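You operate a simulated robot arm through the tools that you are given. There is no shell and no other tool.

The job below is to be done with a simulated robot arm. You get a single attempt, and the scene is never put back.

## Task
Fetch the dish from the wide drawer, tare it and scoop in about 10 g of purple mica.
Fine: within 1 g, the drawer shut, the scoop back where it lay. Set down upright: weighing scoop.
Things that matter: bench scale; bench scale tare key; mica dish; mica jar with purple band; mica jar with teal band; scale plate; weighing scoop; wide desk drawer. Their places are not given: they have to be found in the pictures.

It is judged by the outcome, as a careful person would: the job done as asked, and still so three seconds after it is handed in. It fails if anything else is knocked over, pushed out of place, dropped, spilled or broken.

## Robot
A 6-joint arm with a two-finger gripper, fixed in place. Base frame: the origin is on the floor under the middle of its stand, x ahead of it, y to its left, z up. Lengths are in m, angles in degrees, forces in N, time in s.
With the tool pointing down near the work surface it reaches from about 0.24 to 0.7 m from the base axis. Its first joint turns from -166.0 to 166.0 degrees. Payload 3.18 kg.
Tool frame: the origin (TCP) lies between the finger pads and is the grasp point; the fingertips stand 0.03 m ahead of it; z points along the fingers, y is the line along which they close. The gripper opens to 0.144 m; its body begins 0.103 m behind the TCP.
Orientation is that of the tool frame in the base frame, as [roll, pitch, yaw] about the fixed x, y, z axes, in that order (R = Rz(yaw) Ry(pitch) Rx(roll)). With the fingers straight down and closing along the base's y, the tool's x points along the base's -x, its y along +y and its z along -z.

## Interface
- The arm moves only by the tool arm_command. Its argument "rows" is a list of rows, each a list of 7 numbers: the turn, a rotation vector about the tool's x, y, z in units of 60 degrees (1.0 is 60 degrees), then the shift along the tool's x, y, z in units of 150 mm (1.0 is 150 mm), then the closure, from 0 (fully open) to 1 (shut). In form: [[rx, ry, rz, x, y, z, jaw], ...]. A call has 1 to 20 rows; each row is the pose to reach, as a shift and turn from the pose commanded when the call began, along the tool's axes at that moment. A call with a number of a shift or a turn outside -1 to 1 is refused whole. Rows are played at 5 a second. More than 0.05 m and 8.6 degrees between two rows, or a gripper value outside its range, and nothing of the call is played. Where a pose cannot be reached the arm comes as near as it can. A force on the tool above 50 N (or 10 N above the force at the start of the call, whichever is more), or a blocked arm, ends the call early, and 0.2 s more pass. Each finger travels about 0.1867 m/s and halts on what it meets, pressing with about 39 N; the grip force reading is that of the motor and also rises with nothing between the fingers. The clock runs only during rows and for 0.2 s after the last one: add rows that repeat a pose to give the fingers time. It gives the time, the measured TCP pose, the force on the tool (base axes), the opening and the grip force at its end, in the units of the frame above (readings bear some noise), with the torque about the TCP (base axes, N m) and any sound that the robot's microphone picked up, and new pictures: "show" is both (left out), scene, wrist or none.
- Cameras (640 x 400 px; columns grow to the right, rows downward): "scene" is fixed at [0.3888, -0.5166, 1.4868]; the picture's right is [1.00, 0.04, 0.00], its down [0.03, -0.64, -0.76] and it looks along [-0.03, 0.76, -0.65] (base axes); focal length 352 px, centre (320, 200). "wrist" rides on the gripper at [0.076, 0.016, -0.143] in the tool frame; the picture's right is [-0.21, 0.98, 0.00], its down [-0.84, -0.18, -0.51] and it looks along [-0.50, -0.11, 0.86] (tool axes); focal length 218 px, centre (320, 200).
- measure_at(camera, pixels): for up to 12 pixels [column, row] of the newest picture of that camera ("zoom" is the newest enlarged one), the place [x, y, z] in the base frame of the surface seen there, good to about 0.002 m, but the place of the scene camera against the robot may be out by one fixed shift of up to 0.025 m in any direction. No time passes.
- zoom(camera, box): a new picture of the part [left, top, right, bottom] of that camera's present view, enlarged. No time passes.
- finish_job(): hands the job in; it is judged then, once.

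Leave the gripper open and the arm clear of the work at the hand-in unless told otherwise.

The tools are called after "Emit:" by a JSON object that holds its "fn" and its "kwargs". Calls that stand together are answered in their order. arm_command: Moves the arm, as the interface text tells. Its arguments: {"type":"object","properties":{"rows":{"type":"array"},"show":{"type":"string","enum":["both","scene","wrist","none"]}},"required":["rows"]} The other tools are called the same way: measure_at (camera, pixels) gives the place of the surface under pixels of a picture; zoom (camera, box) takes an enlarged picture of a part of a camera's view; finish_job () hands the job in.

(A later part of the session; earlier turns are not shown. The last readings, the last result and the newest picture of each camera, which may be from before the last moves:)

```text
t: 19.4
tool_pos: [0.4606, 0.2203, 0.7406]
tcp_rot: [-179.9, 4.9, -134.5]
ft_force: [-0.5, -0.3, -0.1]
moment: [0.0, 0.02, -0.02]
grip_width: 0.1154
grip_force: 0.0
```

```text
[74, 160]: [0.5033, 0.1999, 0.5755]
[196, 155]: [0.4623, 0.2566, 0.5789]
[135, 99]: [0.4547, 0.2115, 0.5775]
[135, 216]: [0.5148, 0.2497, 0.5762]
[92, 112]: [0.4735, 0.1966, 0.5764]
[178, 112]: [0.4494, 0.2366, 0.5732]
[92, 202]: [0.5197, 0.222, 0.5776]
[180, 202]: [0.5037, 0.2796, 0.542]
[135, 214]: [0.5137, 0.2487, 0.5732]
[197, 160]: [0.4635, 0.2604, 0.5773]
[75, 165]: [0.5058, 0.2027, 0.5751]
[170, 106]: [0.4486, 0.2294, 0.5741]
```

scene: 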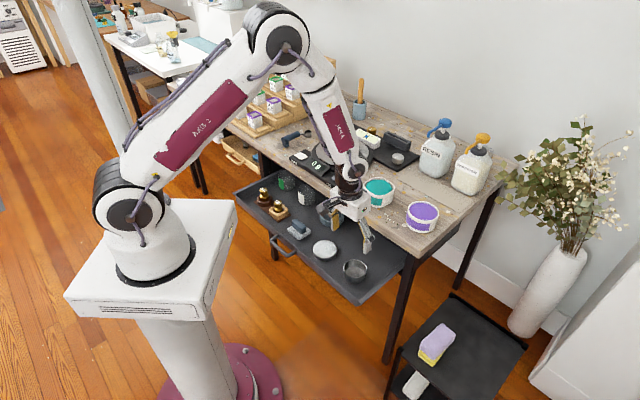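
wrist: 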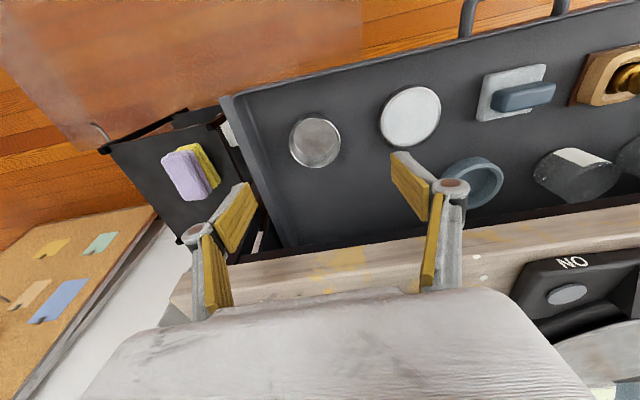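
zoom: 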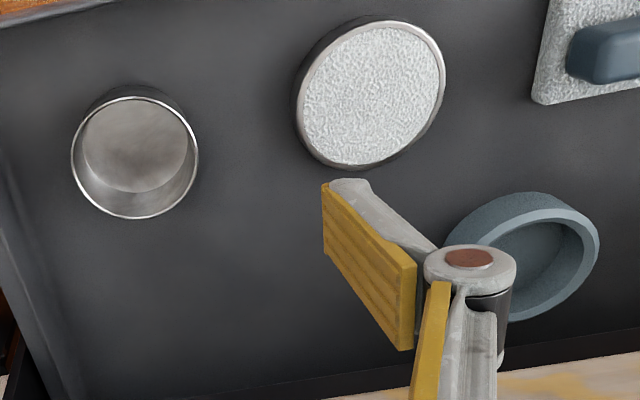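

The dish centre is at (0.484,0.2295) with radius 35 mm, rim z 0.577 and drawer floor 0.541. I'll tilt the tool 15° outward to clear the bench edge, set the jaws to 9 cm, and hover above the dish.

Emit:
{"fn": "arm_command", "kwargs": {"rows": [[0, -0.056, 0, -0.027, -0.022, 0.18, 0.36], [0, -0.112, 0, -0.053, -0.044, 0.36, 0.36], [0, -0.168, 0, -0.08, -0.066, 0.546, 0.36], [0, -0.168, 0, -0.08, -0.066, 0.546, 0.36]], "show": "both"}}

```text
t: 20.4
tool_pos: [0.4661, 0.2243, 0.6559]
tcp_rot: [179.9, 12.5, -125.9]
ft_force: [1.4, 1.1, 0.0]
moment: [-0.05, 0.1, 0.02]
grip_width: 0.0919
grip_force: 0.0
out of reach, approached as far as the arm can: row 3
```

scene: 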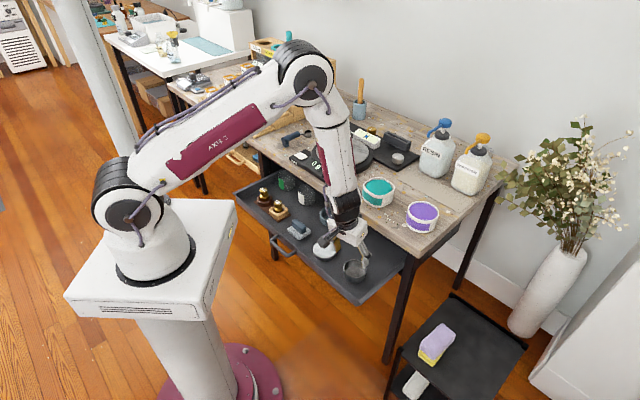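
wrist: 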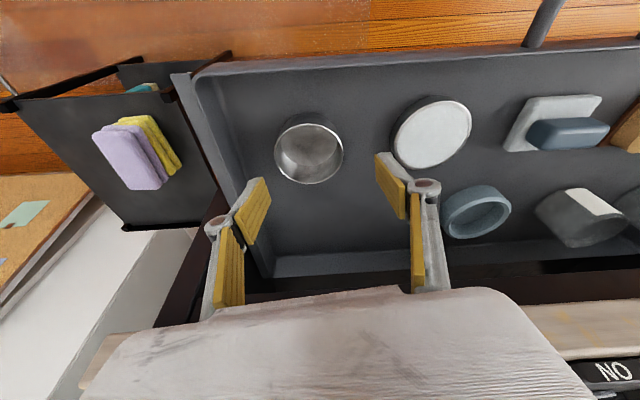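

The dish now sits between the fingers at (308,150). The orientation drifted about 9° in yaw, which suggests the wrist is near a singular posture. I'll measure the arm's own joints in the scene to understand the geometry.

Emit:
{"fn": "measure_at", "kwargs": {"camera": "scene", "pixels": [[128, 212], [306, 78], [312, 85], [345, 203], [335, 110], [343, 180], [350, 235], [150, 160], [250, 95]]}}

Emit:
{"fn": "zoom", "kwargs": {"camera": "scene", "box": [270, 30, 420, 290]}}

```text
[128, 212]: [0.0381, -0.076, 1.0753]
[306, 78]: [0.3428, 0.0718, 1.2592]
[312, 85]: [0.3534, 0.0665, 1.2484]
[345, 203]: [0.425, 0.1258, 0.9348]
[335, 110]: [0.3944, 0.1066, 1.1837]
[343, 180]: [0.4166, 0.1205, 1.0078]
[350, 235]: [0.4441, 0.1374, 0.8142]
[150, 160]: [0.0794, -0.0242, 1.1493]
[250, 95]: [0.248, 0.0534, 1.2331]
```

```text
1.54 times, centred on (345, 160) of scene
```

zoom: 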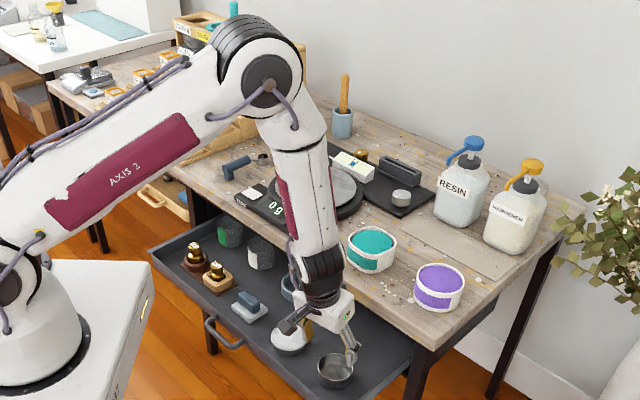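

Arm geometry: shoulder z≈1.07, upper arm ≈0.42, forearm ≈0.34, wrist to TCP ≈0.235. The forearm leans about 20° outward here, so a sideways tilt of 15° is near-singular. I'll return the tool to vertical and then align it radially, so that any tilt stays in the arm's plane.

Emit:
{"fn": "arm_command", "kwargs": {"rows": [[0, 0.083, 0, 0, 0, 0, 0.36], [0, 0.167, 0, 0, 0, 0, 0.36], [0, 0.25, 0, 0, 0, 0, 0.36], [0, 0.25, 0, 0, 0, 0, 0.36]], "show": "none"}}

Emit:
{"fn": "arm_command", "kwargs": {"rows": [[0, 0, 0.115, 0, 0, 0, 0.36], [0, 0, 0.23, 0, 0, 0, 0.36], [0, 0, 0.342, 0, 0, 0, 0.36], [0, 0, 0.342, 0, 0, 0, 0.36]], "show": "both"}}

```text
t: 21.6
tool_pos: [0.4712, 0.2556, 0.6611]
tcp_rot: [174.1, 2.2, -141.5]
ft_force: [0.3, -0.6, 0.5]
moment: [-0.02, 0.01, 0.0]
grip_width: 0.092
grip_force: 0.0
out of reach, approached as far as the arm can: row 1, 2, 3
stopped in row 4: the arm was blocked; the commanded pose is now the measured one
```

```text
t: 22.6
tool_pos: [0.4719, 0.255, 0.6607]
tcp_rot: [173.6, 0.0, -162.0]
ft_force: [0.9, -0.3, 0.2]
moment: [0.03, -0.01, -0.01]
grip_width: 0.0923
grip_force: 0.1
```

scene: 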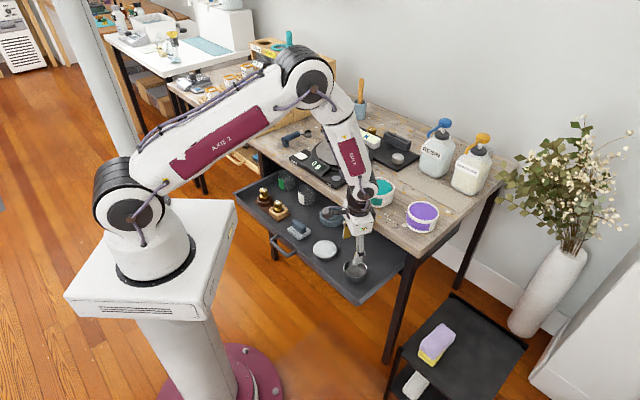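
wrist: 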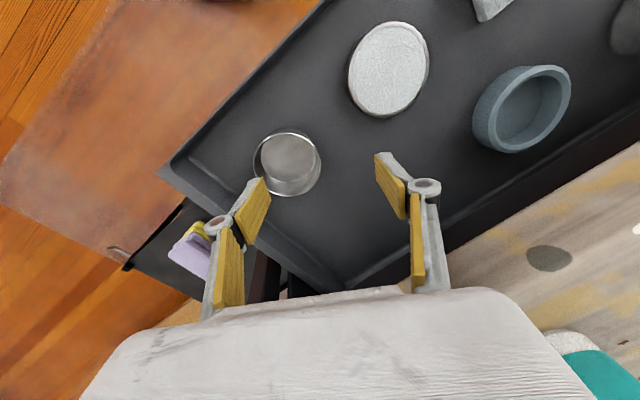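

That move was blocked near the bench edge, with low forces. The arm had wandered while passing the singular posture. I'll re-aim to a radially aligned pose (yaw −155°, 8° tilt) centred over the dish and a little further from the bench.

Emit:
{"fn": "arm_command", "kwargs": {"rows": [[0.033, -0.042, -0.041, -0.003, -0.07, -0.01, 0.36], [0.066, -0.085, -0.083, -0.006, -0.13, -0.015, 0.36], [0.098, -0.127, -0.124, -0.01, -0.187, -0.021, 0.36], [0.098, -0.127, -0.124, -0.01, -0.187, -0.021, 0.36]], "show": "both"}}

```text
t: 23.6
tool_pos: [0.482, 0.2282, 0.6619]
tcp_rot: [179.9, 8.0, -154.9]
ft_force: [0.8, 0.3, 0.2]
moment: [-0.02, 0.0, -0.03]
grip_width: 0.0921
grip_force: 0.2
```

scene: 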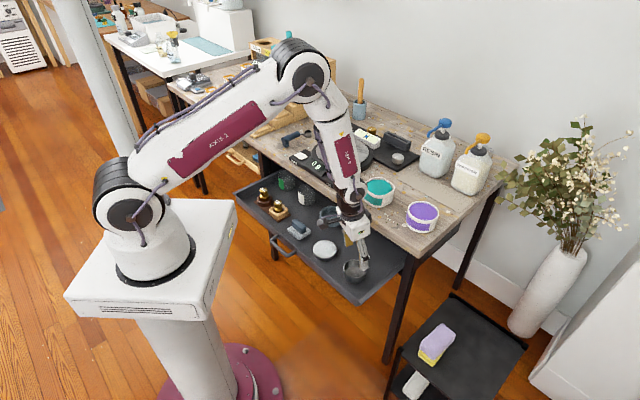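
wrist: 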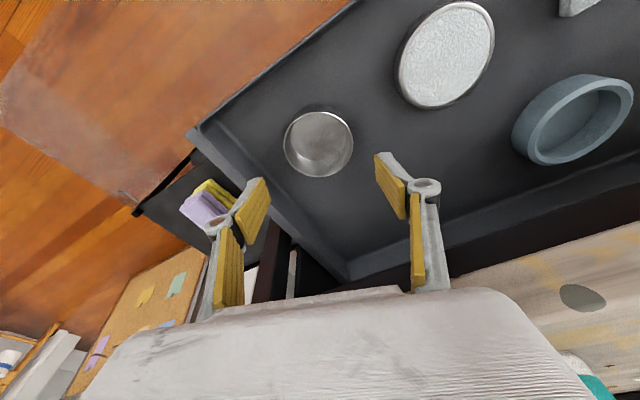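

The pose is exactly as commanded now and the dish is centred between the fingers at (318,143). I'll re-measure its rim to be sure the drawer hasn't moved.

Emit:
{"fn": "zoom", "kwargs": {"camera": "wrist", "box": [260, 90, 380, 190]}}

Emit:
{"fn": "measure_at", "kwargs": {"camera": "wrist", "pixels": [[285, 143], [352, 142], [318, 111], [318, 175], [318, 145], [270, 143], [240, 143], [262, 165], [380, 150], [300, 220]]}}

```text
4.00 times, centred on (320, 140) of wrist
```

zoom: 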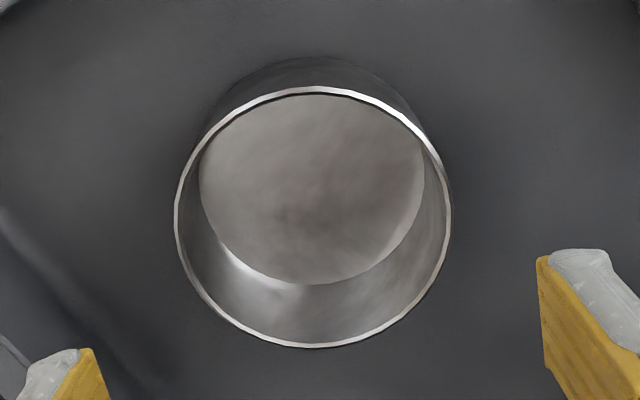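

```text
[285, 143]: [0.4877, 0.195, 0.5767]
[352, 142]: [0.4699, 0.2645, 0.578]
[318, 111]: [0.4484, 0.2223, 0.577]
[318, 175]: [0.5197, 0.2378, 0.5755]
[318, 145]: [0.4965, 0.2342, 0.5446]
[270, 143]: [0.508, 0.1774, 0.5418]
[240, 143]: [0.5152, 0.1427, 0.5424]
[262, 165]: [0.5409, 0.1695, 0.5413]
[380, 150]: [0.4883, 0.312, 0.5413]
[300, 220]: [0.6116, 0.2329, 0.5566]
```

The dish centre measures (0.4825,0.230), right under the TCP, and there is clear floor where the fingers will land. I'll descend straight down to z≈0.579.

Emit:
{"fn": "arm_command", "kwargs": {"rows": [[0, 0, 0, 0.019, 0, 0.137, 0.36], [0, 0, 0, 0.038, 0, 0.274, 0.36], [0, 0, 0, 0.058, 0, 0.411, 0.36], [0, 0, 0, 0.068, 0, 0.48, 0.36], [0, 0, 0, 0.077, 0, 0.548, 0.36], [0, 0, 0, 0.077, 0, 0.548, 0.36]], "show": "both"}}

```text
t: 25.0
tool_pos: [0.4819, 0.2285, 0.5787]
tcp_rot: [-180.0, 8.0, -154.9]
ft_force: [-0.2, 0.5, 0.7]
moment: [-0.01, 0.01, -0.01]
grip_width: 0.092
grip_force: 0.1
```

scene: 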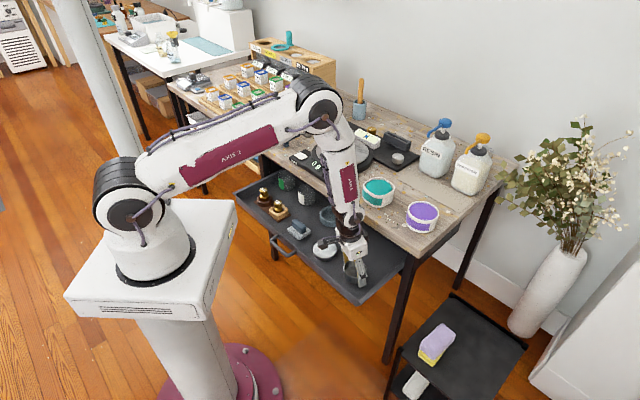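
wrist: 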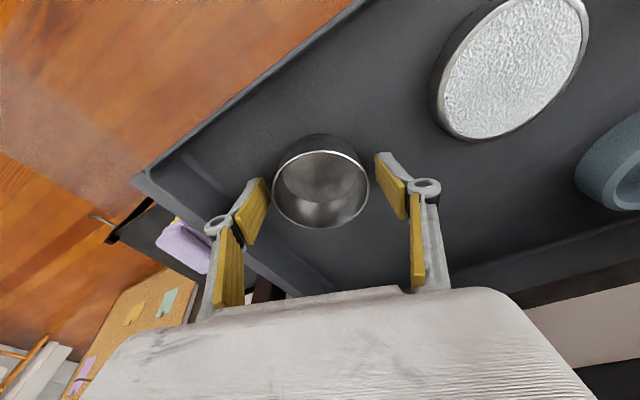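

The dish sits between the pads. I'll close gently on it.

Emit:
{"fn": "arm_command", "kwargs": {"rows": [[0, 0, 0, 0, 0, 0, 0.45], [0, 0, 0, 0, 0, 0, 0.52], [0, 0, 0, 0, 0, 0, 0.6], [0, 0, 0, 0, 0, 0, 0.6]], "show": "wrist"}}

```text
t: 26.0
tool_pos: [0.4824, 0.2284, 0.5787]
tcp_rot: [-180.0, 7.9, -154.9]
ft_force: [0.1, -0.5, -0.2]
moment: [-0.01, 0.04, -0.02]
grip_width: 0.0706
grip_force: 38.7
```

wrist: 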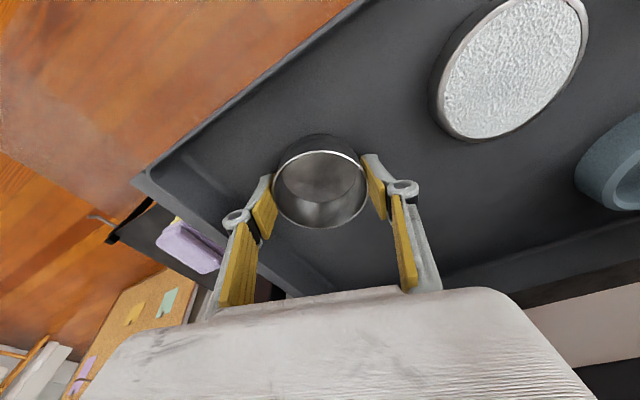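

The dish is gripped at 70.6 mm. I'll lift it straight up 15 cm.

Emit:
{"fn": "arm_command", "kwargs": {"rows": [[0, 0, 0, -0.014, 0, -0.1, 0.6], [0, 0, 0, -0.042, 0, -0.3, 0.6], [0, 0, 0, -0.07, 0, -0.5, 0.6], [0, 0, 0, -0.098, 0, -0.7, 0.6], [0, 0, 0, -0.126, 0, -0.9, 0.6], [0, 0, 0, -0.139, 0, -0.99, 0.6], [0, 0, 0, -0.139, 0, -0.99, 0.6]], "show": "both"}}

```text
t: 27.6
tool_pos: [0.4817, 0.2287, 0.7302]
tcp_rot: [180.0, 8.0, -155.1]
ft_force: [-1.3, 0.1, -0.1]
moment: [0.02, -0.02, 0.0]
grip_width: 0.0709
grip_force: 38.7
```

scene: 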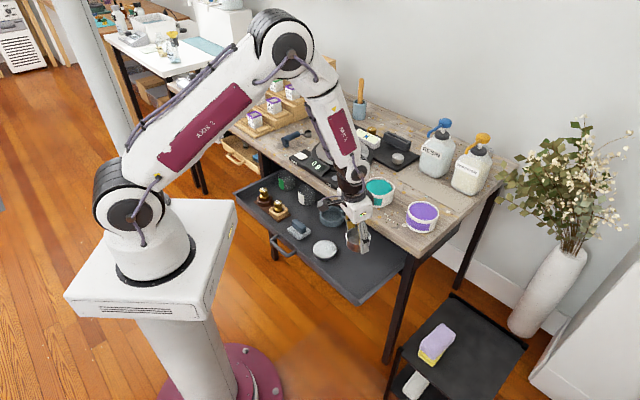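
wrist: 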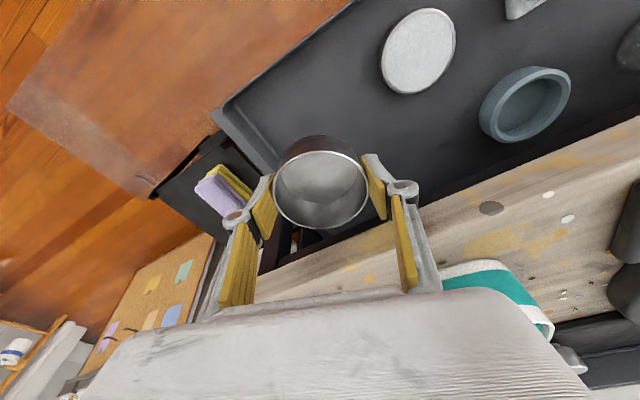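

The dish is held upright and clear of the bench edge. I'll lift another 14 cm and draw back 5 cm before swinging towards the scale.

Emit:
{"fn": "arm_command", "kwargs": {"rows": [[0, 0, 0, 0.03, 0, -0.2, 0.6], [0, 0, 0, 0.08, 0, -0.4, 0.6], [0, 0, 0, 0.12, 0, -0.6, 0.6], [0, 0, 0, 0.16, 0, -0.8, 0.6], [0, 0, 0, 0.2, 0, -0.97, 0.6], [0, 0, 0, 0.2, 0, -0.97, 0.6]], "show": "scene"}}

Emit:
{"fn": "zoom", "kwargs": {"camera": "scene", "box": [265, 110, 425, 210]}}

```text
t: 29.0
tool_pos: [0.4354, 0.2072, 0.8685]
tcp_rot: [179.9, 8.0, -155.0]
ft_force: [0.2, 0.2, -0.1]
moment: [0.01, -0.03, 0.0]
grip_width: 0.071
grip_force: 38.9
```

scene: 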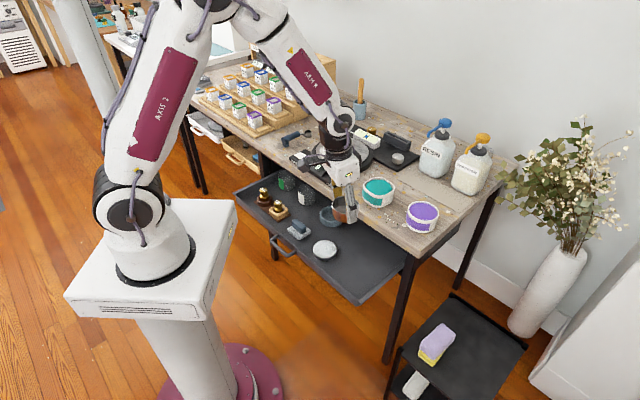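

```text
4.00 times, centred on (345, 160) of scene
```

zoom: 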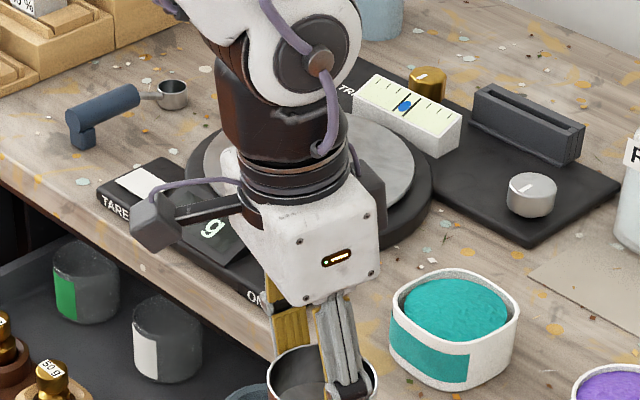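

The path is clear. I'll swing around the base by about 15° twice, turning the tool with it so the dish stays upright.

Emit:
{"fn": "arm_command", "kwargs": {"rows": [[-0.0085, 0, -0.061, 0.028, 0.204, -0.004, 0.6], [-0.017, 0, -0.122, 0.056, 0.408, -0.008, 0.6], [-0.0255, 0, -0.182, 0.085, 0.613, -0.012, 0.6], [-0.034, 0, -0.243, 0.113, 0.817, -0.016, 0.6], [-0.034, 0, -0.243, 0.113, 0.817, -0.016, 0.6]], "show": "none"}}

Emit:
{"fn": "arm_command", "kwargs": {"rows": [[-0.0085, 0, -0.061, 0.028, 0.204, -0.004, 0.6], [-0.017, 0, -0.122, 0.056, 0.408, -0.008, 0.6], [-0.0255, 0, -0.182, 0.085, 0.613, -0.012, 0.6], [-0.034, 0, -0.243, 0.113, 0.817, -0.016, 0.6], [-0.034, 0, -0.243, 0.113, 0.817, -0.016, 0.6]], "show": "both"}}

```text
t: 30.2
tool_pos: [0.369, 0.3107, 0.8665]
tcp_rot: [180.0, 7.9, -140.2]
ft_force: [0.8, 0.2, -0.2]
moment: [0.01, 0.0, 0.01]
grip_width: 0.071
grip_force: 39.1
```

```text
t: 31.4
tool_pos: [0.2782, 0.3931, 0.8683]
tcp_rot: [180.0, 8.0, -125.4]
ft_force: [-0.3, -0.9, -0.1]
moment: [-0.01, -0.06, -0.01]
grip_width: 0.0708
grip_force: 38.7
```

scene: 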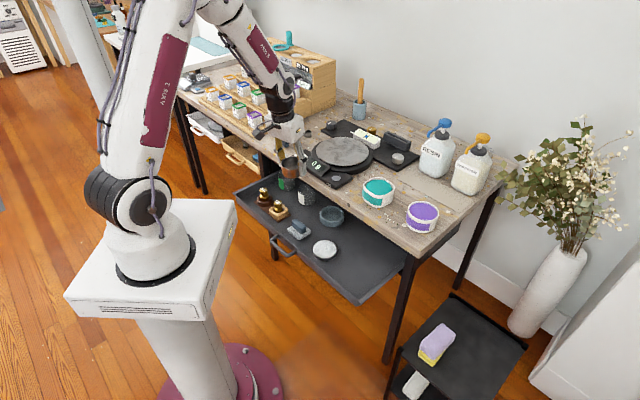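
wrist: 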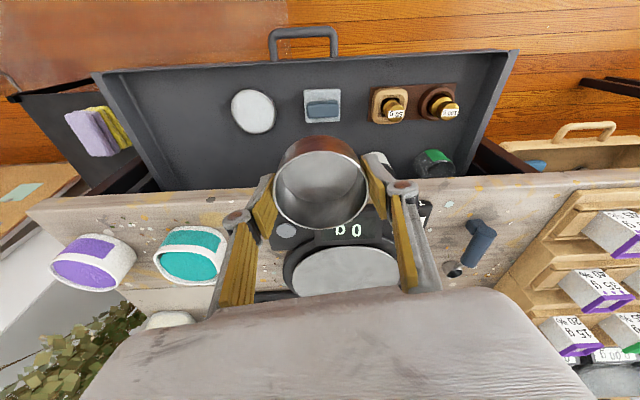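

The wrist view now shows the scale plate at (345,270), the jars at left and the scoop at right. I'll zoom and measure the plate, tare key, scoop and jars with this more accurate camera.

Emit:
{"fn": "zoom", "kwargs": {"camera": "wrist", "box": [270, 190, 510, 310]}}

Emit:
{"fn": "measure_at", "kwargs": {"camera": "wrist", "pixels": [[296, 275], [345, 248], [400, 278], [345, 275], [310, 255], [385, 255], [285, 229], [424, 213], [480, 235], [455, 268], [93, 262], [190, 255]]}}

```text
2.67 times, centred on (390, 250) of wrist
```

zoom: 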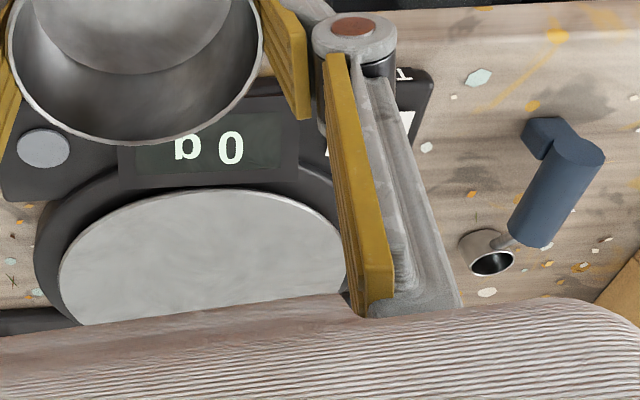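

```text
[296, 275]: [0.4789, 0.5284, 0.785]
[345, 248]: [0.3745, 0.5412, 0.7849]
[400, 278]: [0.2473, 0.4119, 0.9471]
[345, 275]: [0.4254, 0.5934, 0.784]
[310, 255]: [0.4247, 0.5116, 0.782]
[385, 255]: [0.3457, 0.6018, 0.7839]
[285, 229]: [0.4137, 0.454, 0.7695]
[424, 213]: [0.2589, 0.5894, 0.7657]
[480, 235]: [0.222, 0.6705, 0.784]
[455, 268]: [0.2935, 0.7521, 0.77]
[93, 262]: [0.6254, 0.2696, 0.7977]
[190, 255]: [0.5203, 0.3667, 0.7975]
```

Fitted plate: centre (0.435,0.6075), radius 0.09, top z 0.7845. I'll put the dish at about (0.419,0.585), a little to the robot's side of centre. Next I'll extend radially at this height, staying above everything.

Emit:
{"fn": "arm_command", "kwargs": {"rows": [[0, 0, 0, -0.2, 0, 0.028, 0.6], [0, 0, 0, -0.4, 0, 0.056, 0.6], [0, 0, 0, -0.6, 0, 0.084, 0.6], [0, 0, 0, -0.792, 0, 0.111, 0.6], [0, 0, 0, -0.792, 0, 0.111, 0.6]], "show": "none"}}

Emit:
{"fn": "arm_command", "kwargs": {"rows": [[0, 0, 0, -0.2, 0, 0.028, 0.6], [0, 0, 0, -0.4, 0, 0.056, 0.6], [0, 0, 0, -0.6, 0, 0.084, 0.6], [0, 0, 0, -0.78, 0, 0.109, 0.6], [0, 0, 0, -0.78, 0, 0.109, 0.6]], "show": "both"}}

```text
t: 32.6
tool_pos: [0.3491, 0.4921, 0.8686]
tcp_rot: [179.9, 8.0, -125.5]
ft_force: [0.5, 0.2, -0.4]
moment: [-0.02, 0.02, -0.03]
grip_width: 0.0707
grip_force: 39.0
```

```text
t: 33.8
tool_pos: [0.4144, 0.5844, 0.8674]
tcp_rot: [180.0, 8.3, -125.5]
ft_force: [0.4, -0.4, -0.6]
moment: [-0.02, 0.01, 0.0]
grip_width: 0.0709
grip_force: 38.7
out of reach, approached as far as the arm can: row 4, 5
```

scene: 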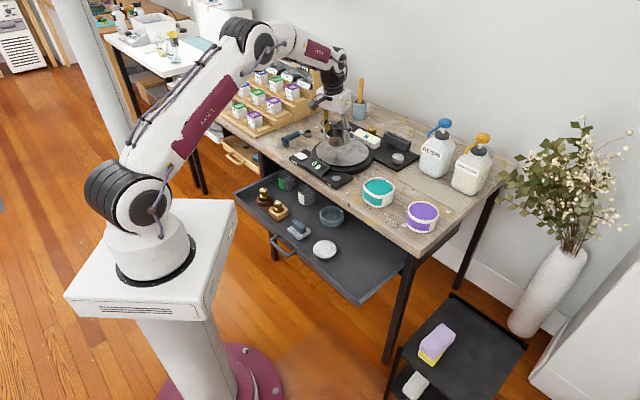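
wrist: 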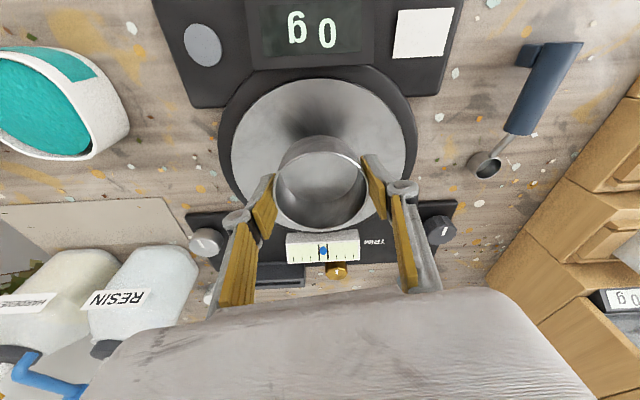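

The arm's reach ends at r≈0.716 at this height, which is nearly enough. The view of the plate, tare key and scoop is excellent, so I'll measure them.

Emit:
{"fn": "measure_at", "kwargs": {"camera": "wrist", "pixels": [[234, 150], [404, 150], [318, 82], [260, 105], [380, 105], [423, 33], [405, 15], [440, 50], [398, 55], [448, 12], [202, 45], [320, 30]]}}

Emit:
{"fn": "zoom", "kwargs": {"camera": "wrist", "box": [440, 20, 600, 200]}}

Emit:
{"fn": "measure_at", "kwargs": {"camera": "wrist", "pixels": [[572, 50], [560, 75], [550, 95], [540, 110], [530, 125], [520, 132], [505, 145], [487, 168], [476, 163], [499, 166], [487, 178], [526, 55]]}}

```text
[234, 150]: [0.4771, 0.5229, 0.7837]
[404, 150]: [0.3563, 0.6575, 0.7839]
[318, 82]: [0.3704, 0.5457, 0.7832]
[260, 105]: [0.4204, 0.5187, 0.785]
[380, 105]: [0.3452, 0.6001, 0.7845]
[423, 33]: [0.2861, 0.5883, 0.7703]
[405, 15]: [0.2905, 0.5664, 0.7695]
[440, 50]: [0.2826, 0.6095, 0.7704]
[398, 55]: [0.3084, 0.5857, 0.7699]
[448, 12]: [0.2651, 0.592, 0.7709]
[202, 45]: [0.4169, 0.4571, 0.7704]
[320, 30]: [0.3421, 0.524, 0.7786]
```

```text
2.22 times, centred on (520, 110) of wrist
```

zoom: 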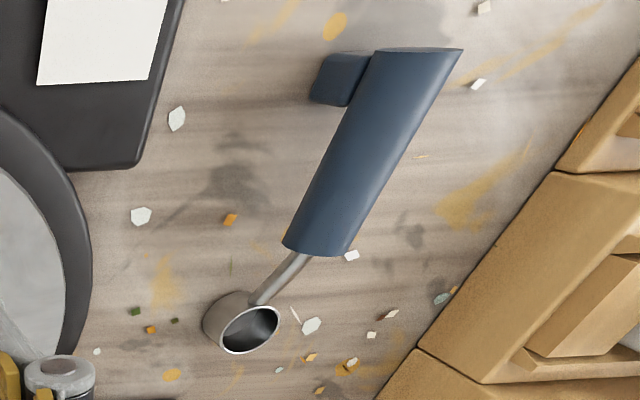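

```text
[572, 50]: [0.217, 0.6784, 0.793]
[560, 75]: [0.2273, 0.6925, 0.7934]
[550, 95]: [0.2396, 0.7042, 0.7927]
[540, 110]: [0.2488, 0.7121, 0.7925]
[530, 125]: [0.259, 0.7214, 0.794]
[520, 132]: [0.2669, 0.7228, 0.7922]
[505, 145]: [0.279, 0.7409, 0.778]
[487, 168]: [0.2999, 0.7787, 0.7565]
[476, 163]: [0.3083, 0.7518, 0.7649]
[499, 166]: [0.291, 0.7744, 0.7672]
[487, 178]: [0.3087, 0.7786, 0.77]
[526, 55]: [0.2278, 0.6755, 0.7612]
```

Refined plate: centre (0.440,0.6115), radius 0.096, z 0.784. The held dish at (0.414,0.584) is well inside it. I'll lower to just above contact.

Emit:
{"fn": "arm_command", "kwargs": {"rows": [[0, 0, 0, 0.009, 0, 0.066, 0.6], [0, 0, 0, 0.018, 0, 0.132, 0.6], [0, 0, 0, 0.028, 0, 0.198, 0.6], [0, 0, 0, 0.037, 0, 0.264, 0.6], [0, 0, 0, 0.037, 0, 0.264, 0.6]], "show": "both"}}

```text
t: 35.0
tool_pos: [0.4138, 0.5833, 0.8268]
tcp_rot: [179.9, 8.0, -125.4]
ft_force: [0.0, -1.3, 0.7]
moment: [-0.01, 0.01, -0.01]
grip_width: 0.0709
grip_force: 39.0
```

scene: 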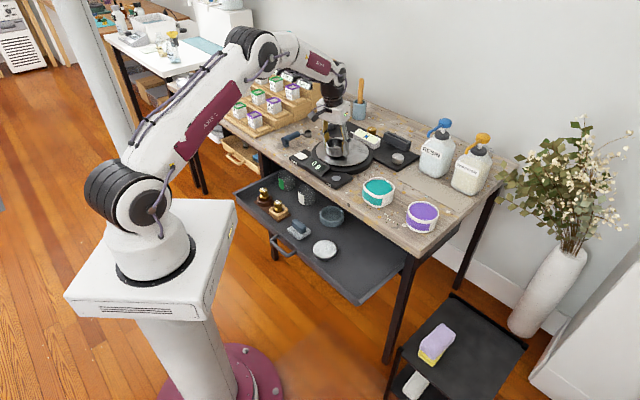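
wrist: 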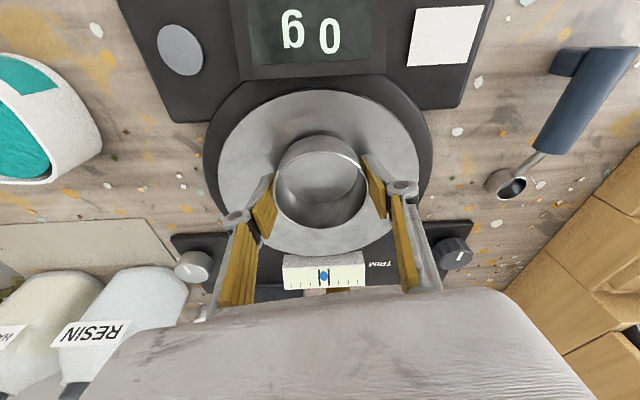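

I'm about 5 mm above contact and the scale reads 0 g. I'll go down in 1 mm steps, watching the force.

Emit:
{"fn": "arm_command", "kwargs": {"rows": [[0, 0, 0, 0.002, 0, 0.013, 0.6], [0, 0, 0, 0.003, 0, 0.02, 0.6], [0, 0, 0, 0.004, 0, 0.027, 0.6], [0, 0, 0, 0.004, 0, 0.03, 0.6], [0, 0, 0, 0.004, 0, 0.03, 0.6]], "show": "wrist"}}

```text
t: 36.2
tool_pos: [0.4138, 0.5846, 0.821]
tcp_rot: [180.0, 8.0, -125.5]
ft_force: [0.5, -0.5, 0.5]
moment: [-0.05, 0.01, 0.0]
grip_width: 0.0707
grip_force: 38.9
```

wrist: 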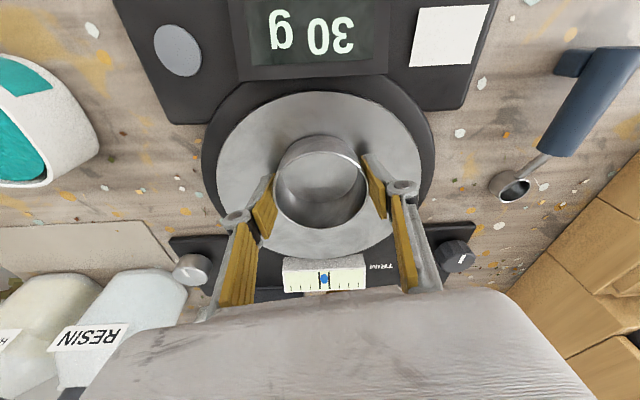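

The scale now shows a load (30 g), so the dish touches the plate. I'll open the jaws to release it.

Emit:
{"fn": "arm_command", "kwargs": {"rows": [[0, 0, 0, 0, 0, 0, 0.5], [0, 0, 0, 0, 0, 0, 0.44], [0, 0, 0, 0, 0, 0, 0.38], [0, 0, 0, 0, 0, 0, 0.36], [0, 0, 0, 0, 0, 0, 0.36]], "show": "wrist"}}

Emit:
{"fn": "zoom", "kwargs": {"camera": "wrist", "box": [220, 0, 500, 220]}}

```text
t: 37.4
tool_pos: [0.4146, 0.5842, 0.8219]
tcp_rot: [180.0, 8.0, -125.5]
ft_force: [-0.5, -0.7, 0.0]
moment: [-0.03, -0.01, 0.01]
grip_width: 0.092
grip_force: 0.1
```

wrist: 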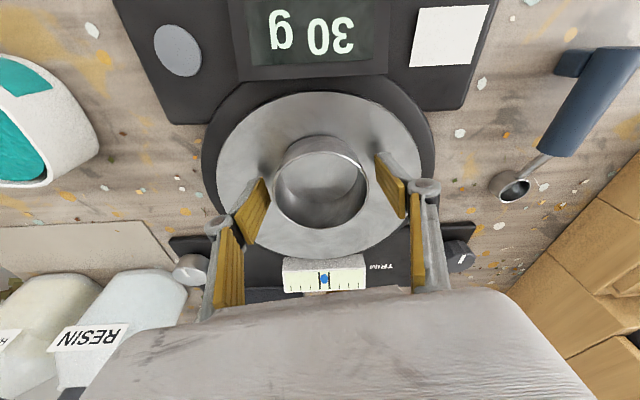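

```text
1.82 times, centred on (360, 110) of wrist
```

zoom: 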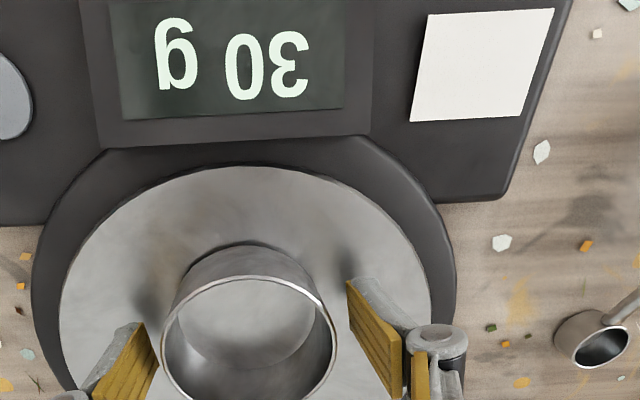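

The dish rests on the plate and the display reads a steady 30 g, its own weight. I'll rise straight up from it.

Emit:
{"fn": "arm_command", "kwargs": {"rows": [[0, 0, 0, -0.012, 0, -0.08, 0.36], [0, 0, 0, -0.028, 0, -0.2, 0.36], [0, 0, 0, -0.045, 0, -0.32, 0.36], [0, 0, 0, -0.056, 0, -0.396, 0.36], [0, 0, 0, -0.056, 0, -0.396, 0.36]], "show": "none"}}

Emit:
{"fn": "arm_command", "kwargs": {"rows": [[-0.003, 0.033, -0.04, 0.12, 0.177, 0.016, 0.6], [-0.006, 0.066, -0.08, 0.245, 0.354, 0.032, 0.8], [-0.008, 0.1, -0.12, 0.367, 0.53, 0.048, 1.0], [-0.011, 0.133, -0.158, 0.489, 0.709, 0.065, 1.0], [-0.011, 0.133, -0.158, 0.489, 0.709, 0.065, 1.0]], "show": "both"}}

```text
t: 38.6
tool_pos: [0.4096, 0.5772, 0.8775]
tcp_rot: [180.0, 8.4, -125.5]
ft_force: [-0.1, -0.3, 0.3]
moment: [0.0, 0.0, 0.01]
grip_width: 0.0922
grip_force: 0.1
out of reach, approached as far as the arm can: row 4, 5
```

```text
t: 39.8
tool_pos: [0.2771, 0.5729, 0.8496]
tcp_rot: [-179.9, 0.4, -115.9]
ft_force: [0.4, -0.5, 0.3]
moment: [0.03, -0.01, -0.02]
grip_width: 0.0
grip_force: 31.0
out of reach, approached as far as the arm can: row 3, 4, 5
```

scene: 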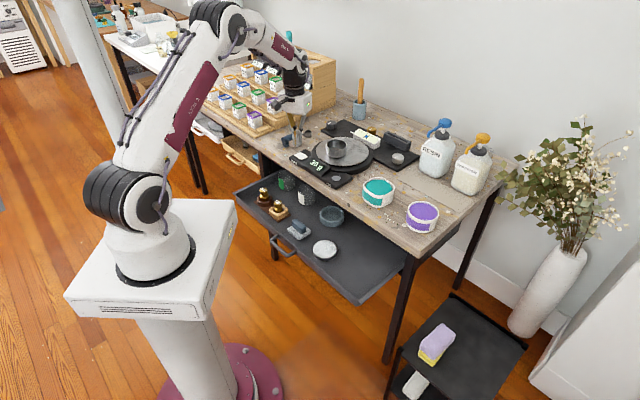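
wrist: 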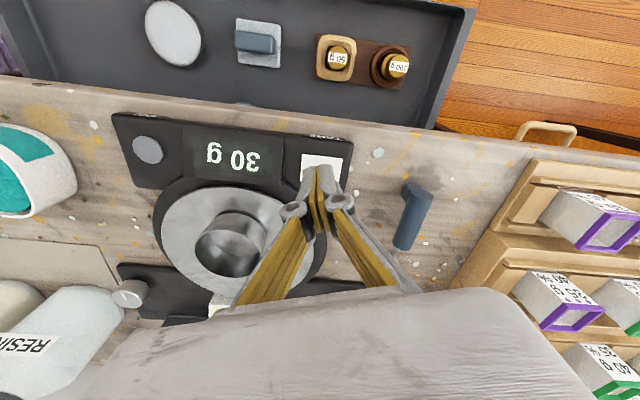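

The gripper is closed near the tare key and the display shows 30 g. I'll lower to just above the key and check alignment.

Emit:
{"fn": "arm_command", "kwargs": {"rows": [[0, 0, 0, 0, 0, 0.12, 1], [0, 0, 0, 0, 0, 0.24, 1], [0, 0, 0, 0, 0, 0.36, 1], [0, 0, 0, 0, 0, 0.36, 1]], "show": "both"}}

Emit:
{"fn": "measure_at", "kwargs": {"camera": "wrist", "pixels": [[300, 165], [340, 165], [320, 150], [325, 200], [318, 185], [305, 190], [335, 195]]}}

Emit:
{"fn": "zoom", "kwargs": {"camera": "wrist", "box": [220, 100, 420, 240]}}

```text
t: 40.8
tool_pos: [0.2774, 0.5738, 0.7963]
tcp_rot: [-179.9, 0.0, -116.0]
ft_force: [0.4, 0.2, 0.3]
moment: [0.01, 0.02, -0.01]
grip_width: 0.0002
grip_force: 30.5
```

scene: 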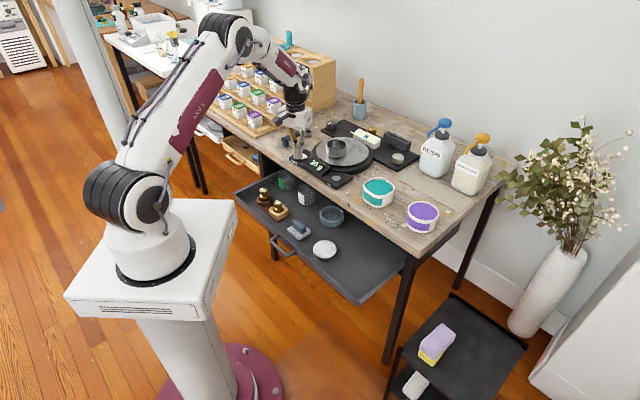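
wrist: 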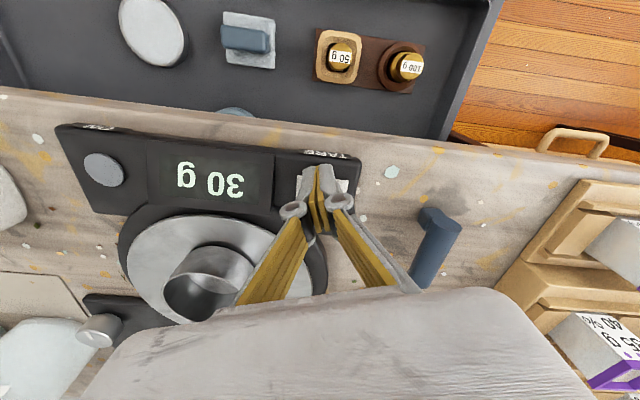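

```text
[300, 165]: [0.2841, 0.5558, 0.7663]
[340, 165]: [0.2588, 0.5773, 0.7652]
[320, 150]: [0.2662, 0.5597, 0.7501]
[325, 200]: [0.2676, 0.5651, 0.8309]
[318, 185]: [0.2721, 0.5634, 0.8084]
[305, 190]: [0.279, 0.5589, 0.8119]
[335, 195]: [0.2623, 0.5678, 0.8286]
```

```text
2.86 times, centred on (320, 170) of wrist
```

zoom: 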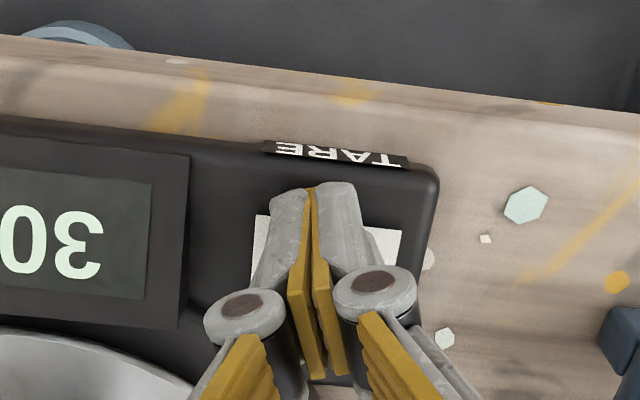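

The fingertips are about 17 mm short of the key centre, on the front side of it. I'll raise a little and shift outward over the key's centre at (0.2866,0.588).

Emit:
{"fn": "arm_command", "kwargs": {"rows": [[0, 0, 0, 0, 0, -0.1, 1], [0, 0, 0, -0.06, -0.007, -0.1, 1], [0, 0, 0, -0.115, -0.014, -0.1, 1], [0, 0, 0, -0.115, -0.014, -0.06, 1], [0, 0, 0, -0.115, -0.014, -0.06, 1]], "show": "wrist"}}

Emit:
{"fn": "zoom", "kwargs": {"camera": "wrist", "box": [220, 100, 420, 240]}}

```text
t: 42.0
tool_pos: [0.2885, 0.5878, 0.8067]
tcp_rot: [180.0, -0.1, -116.0]
ft_force: [-0.8, 0.8, 0.6]
moment: [-0.01, -0.02, 0.0]
grip_width: 0.0001
grip_force: 30.6
```

wrist: 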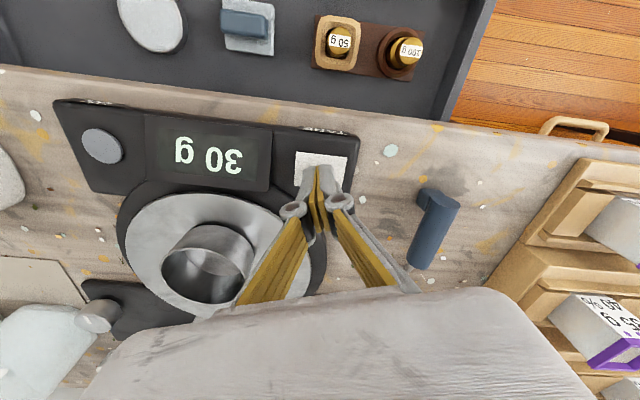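

```text
2.86 times, centred on (320, 170) of wrist
```

zoom: 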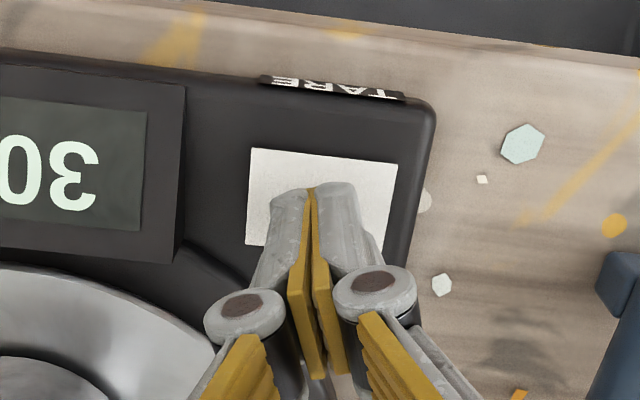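

The tips are now above the key. I'll press down in small steps, watching the force and the display.

Emit:
{"fn": "arm_command", "kwargs": {"rows": [[0, 0, 0, 0, 0, 0.03, 1], [0, 0, 0, 0, 0, 0.045, 1], [0, 0, 0, 0, 0, 0.055, 1], [0, 0, 0, 0, 0, 0.062, 1]], "show": "wrist"}}

```text
t: 43.0
tool_pos: [0.2862, 0.5871, 0.797]
tcp_rot: [-180.0, 0.0, -116.0]
ft_force: [-0.3, 0.4, -0.3]
moment: [0.01, 0.02, -0.01]
grip_width: 0.0
grip_force: 30.5
```

wrist: 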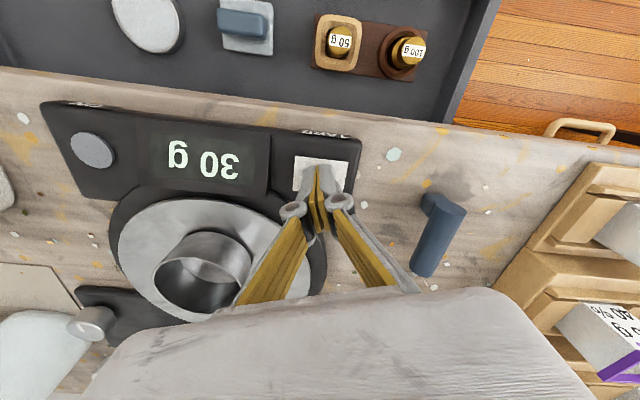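

No force yet and it still shows 30 g. I'll continue down gently.

Emit:
{"fn": "arm_command", "kwargs": {"rows": [[0, 0, 0, 0, 0, 0.007, 1], [0, 0, 0, 0, 0, 0.014, 1], [0, 0, 0, 0, 0, 0.02, 1], [0, 0, 0, 0, 0, 0.02, 1]], "show": "wrist"}}

```text
t: 44.0
tool_pos: [0.2866, 0.5878, 0.7948]
tcp_rot: [180.0, 0.1, -116.0]
ft_force: [1.1, 1.9, 2.5]
moment: [0.04, 0.01, 0.01]
grip_width: 0.006
grip_force: 30.9
```

wrist: 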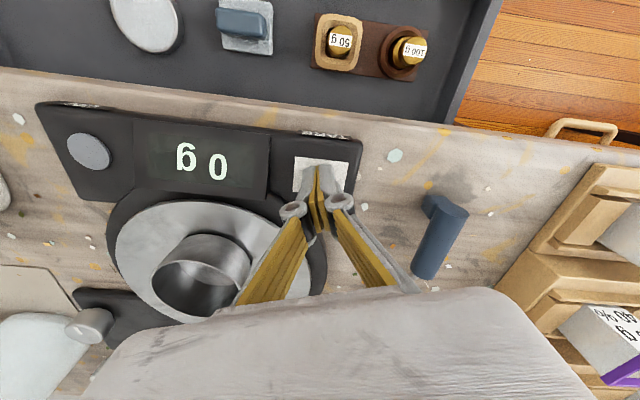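

The display reads 0 g, so the tare is done. I'll lift off the key and draw the closed gripper back in front of the bench. Then I'll push the drawer shut before handling any powder.

Emit:
{"fn": "arm_command", "kwargs": {"rows": [[0, 0, 0, 0, 0, -0.1, 1], [0, 0, 0, 0, 0, -0.3, 1], [0, 0, 0, 0.2, 0, -0.45, 1], [0, 0, 0, 0.45, 0, -0.5, 1], [0, 0, 0, 0.7, 0, -0.5, 1], [0, 0, 0, 0.95, 0, -0.5, 1], [0, 0, 0, 0.95, 0, -0.5, 1]], "show": "both"}}

```text
t: 45.6
tool_pos: [0.2243, 0.4604, 0.8677]
tcp_rot: [180.0, 0.0, -116.0]
ft_force: [-0.9, 0.3, -0.1]
moment: [0.01, 0.04, 0.0]
grip_width: 0.0
grip_force: 30.4
out of reach, approached as far as the arm can: row 2
```

scene: 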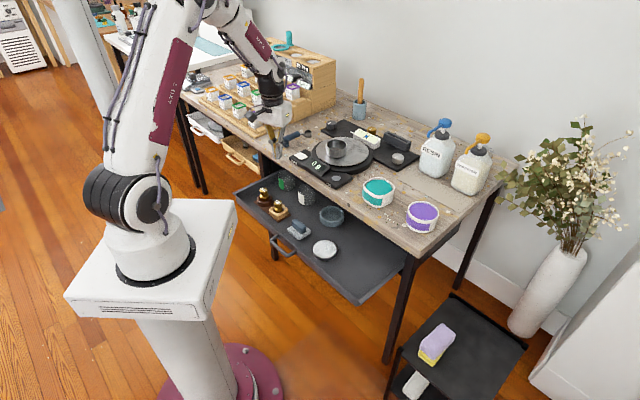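
wrist: 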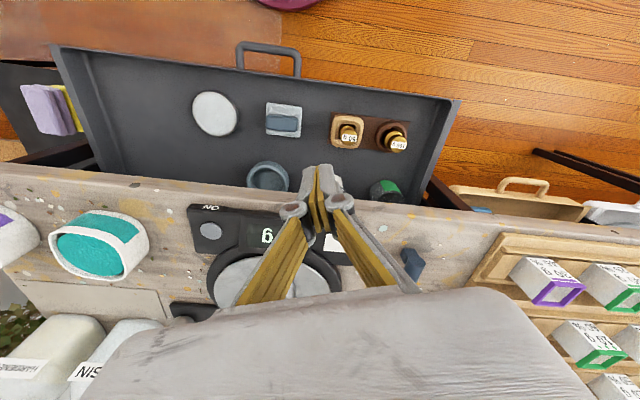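

I'm clear of the scale and the handle is visible at about (268,48). I'll measure the bar and drawer front now.

Emit:
{"fn": "measure_at", "kwargs": {"camera": "wrist", "pixels": [[250, 44], [268, 45], [288, 50], [238, 58], [299, 65], [268, 73], [200, 60], [340, 85], [110, 52], [440, 100]]}}

Emit:
{"fn": "zoom", "kwargs": {"camera": "wrist", "box": [180, 20, 360, 130]}}

```text
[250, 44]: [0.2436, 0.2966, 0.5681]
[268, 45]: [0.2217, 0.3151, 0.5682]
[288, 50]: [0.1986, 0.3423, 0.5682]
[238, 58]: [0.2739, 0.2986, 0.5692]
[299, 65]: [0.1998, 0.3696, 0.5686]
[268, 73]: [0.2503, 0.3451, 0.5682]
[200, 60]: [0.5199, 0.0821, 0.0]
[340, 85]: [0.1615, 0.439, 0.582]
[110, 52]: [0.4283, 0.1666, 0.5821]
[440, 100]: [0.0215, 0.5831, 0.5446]
```

```text
3.56 times, centred on (270, 75) of wrist
```

zoom: 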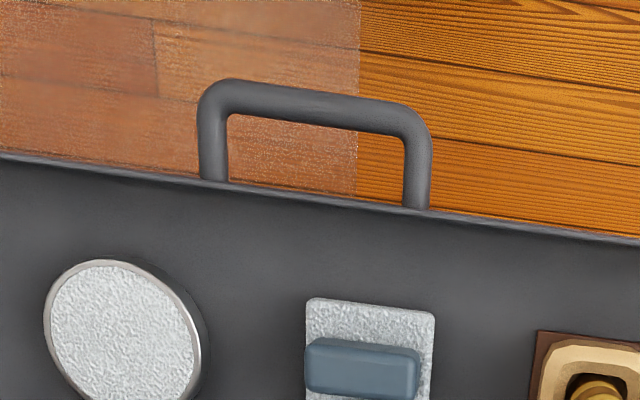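

The bar centre is at n≈0.381, t≈-0.07. I'll bring the closed, vertical gripper down in front of the drawer in two moves, ending about 18 mm in front of the bar.

Emit:
{"fn": "arm_command", "kwargs": {"rows": [[0, 0, 0.025, 0.128, -0.073, 0.197, 1], [0, 0, 0.05, 0.256, -0.147, 0.394, 1], [0, 0, 0.075, 0.383, -0.22, 0.591, 1], [0, 0, 0.1, 0.511, -0.294, 0.788, 1], [0, 0, 0.125, 0.639, -0.367, 0.985, 1], [0, 0, 0.125, 0.639, -0.367, 0.985, 1]], "show": "scene"}}

```text
t: 47.0
tool_pos: [0.2314, 0.3495, 0.7208]
tcp_rot: [-179.9, 0.1, -123.5]
ft_force: [0.1, -0.5, -0.1]
moment: [-0.03, 0.03, -0.01]
grip_width: 0.0
grip_force: 30.6
```

scene: 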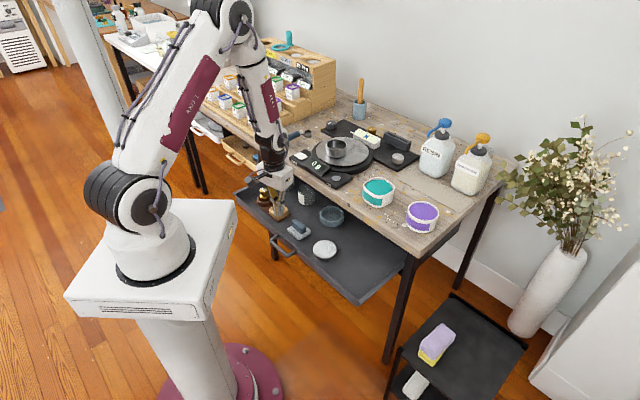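

The pose is exact. Now I'll move inward in front of the handle and then down to z≈0.577.

Emit:
{"fn": "arm_command", "kwargs": {"rows": [[0, 0, 0, 0.18, 0, 0.0, 1], [0, 0, 0, 0.36, 0, 0.08, 1], [0, 0, 0, 0.463, 0, 0.2, 1], [0, 0, 0, 0.463, 0, 0.4, 1], [0, 0, 0, 0.463, 0, 0.6, 1], [0, 0, 0, 0.463, 0, 0.8, 1], [0, 0, 0, 0.463, 0, 0.953, 1], [0, 0, 0, 0.463, 0, 0.953, 1]], "show": "both"}}

```text
t: 48.8
tool_pos: [0.1939, 0.2926, 0.5782]
tcp_rot: [-180.0, 0.1, -123.5]
ft_force: [0.2, 0.0, 0.8]
moment: [-0.01, -0.02, 0.01]
grip_width: 0.0001
grip_force: 31.1
```

scene: 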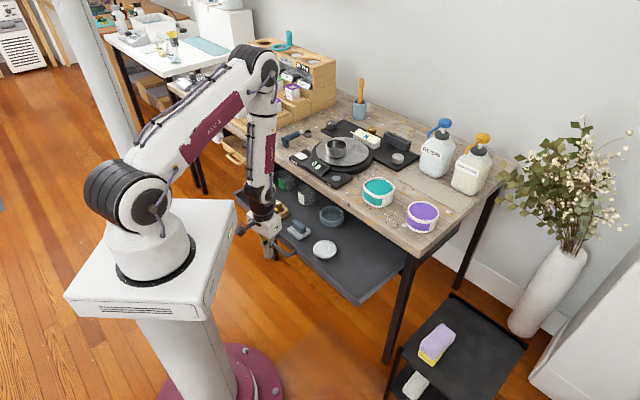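
wrist: 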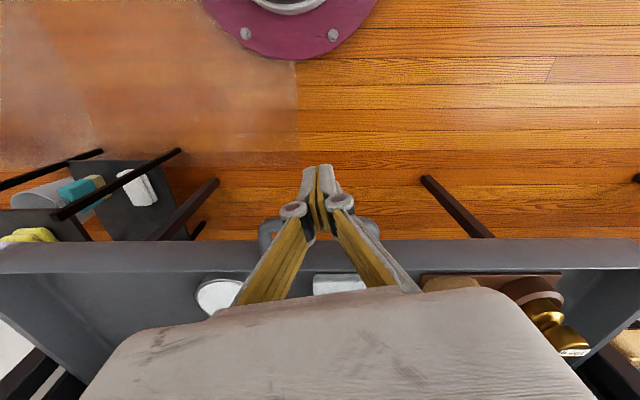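

The closed fingers are centred in front of the handle, whose legs show at (268,230) and (370,225). I'll push the drawer in along +n, gradually tilting the tool outward so the body will clear the bench edge.

Emit:
{"fn": "arm_command", "kwargs": {"rows": [[0, -0.05, 0, -0.07, -0.014, 0.013, 1], [0, -0.1, 0, -0.163, -0.033, 0.021, 1], [0, -0.15, 0, -0.257, -0.052, 0.028, 1], [0, -0.2, 0, -0.351, -0.071, 0.036, 1], [0, -0.25, 0, -0.446, -0.091, 0.043, 1], [0, -0.3, 0, -0.542, -0.11, 0.051, 1], [0, -0.35, 0, -0.636, -0.129, 0.06, 1], [0, -0.35, 0, -0.636, -0.129, 0.06, 1]], "show": "both"}}

```text
t: 50.6
tool_pos: [0.2623, 0.3616, 0.57]
tcp_rot: [179.9, 21.1, -123.6]
ft_force: [0.8, 0.4, -0.3]
moment: [0.0, 0.01, 0.02]
grip_width: 0.0
grip_force: 30.6
```

scene: 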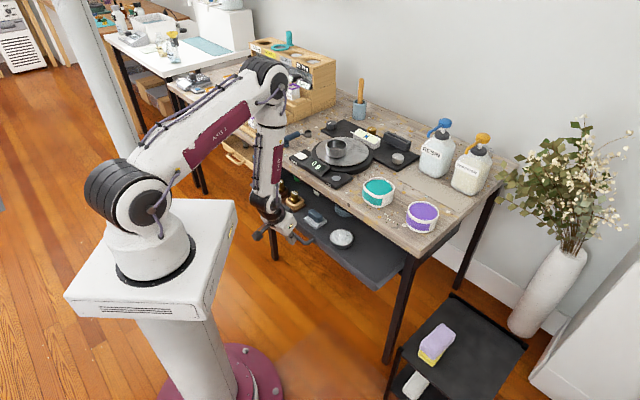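
wrist: 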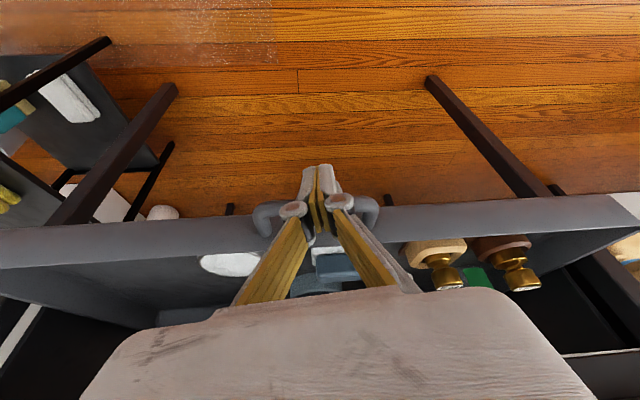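

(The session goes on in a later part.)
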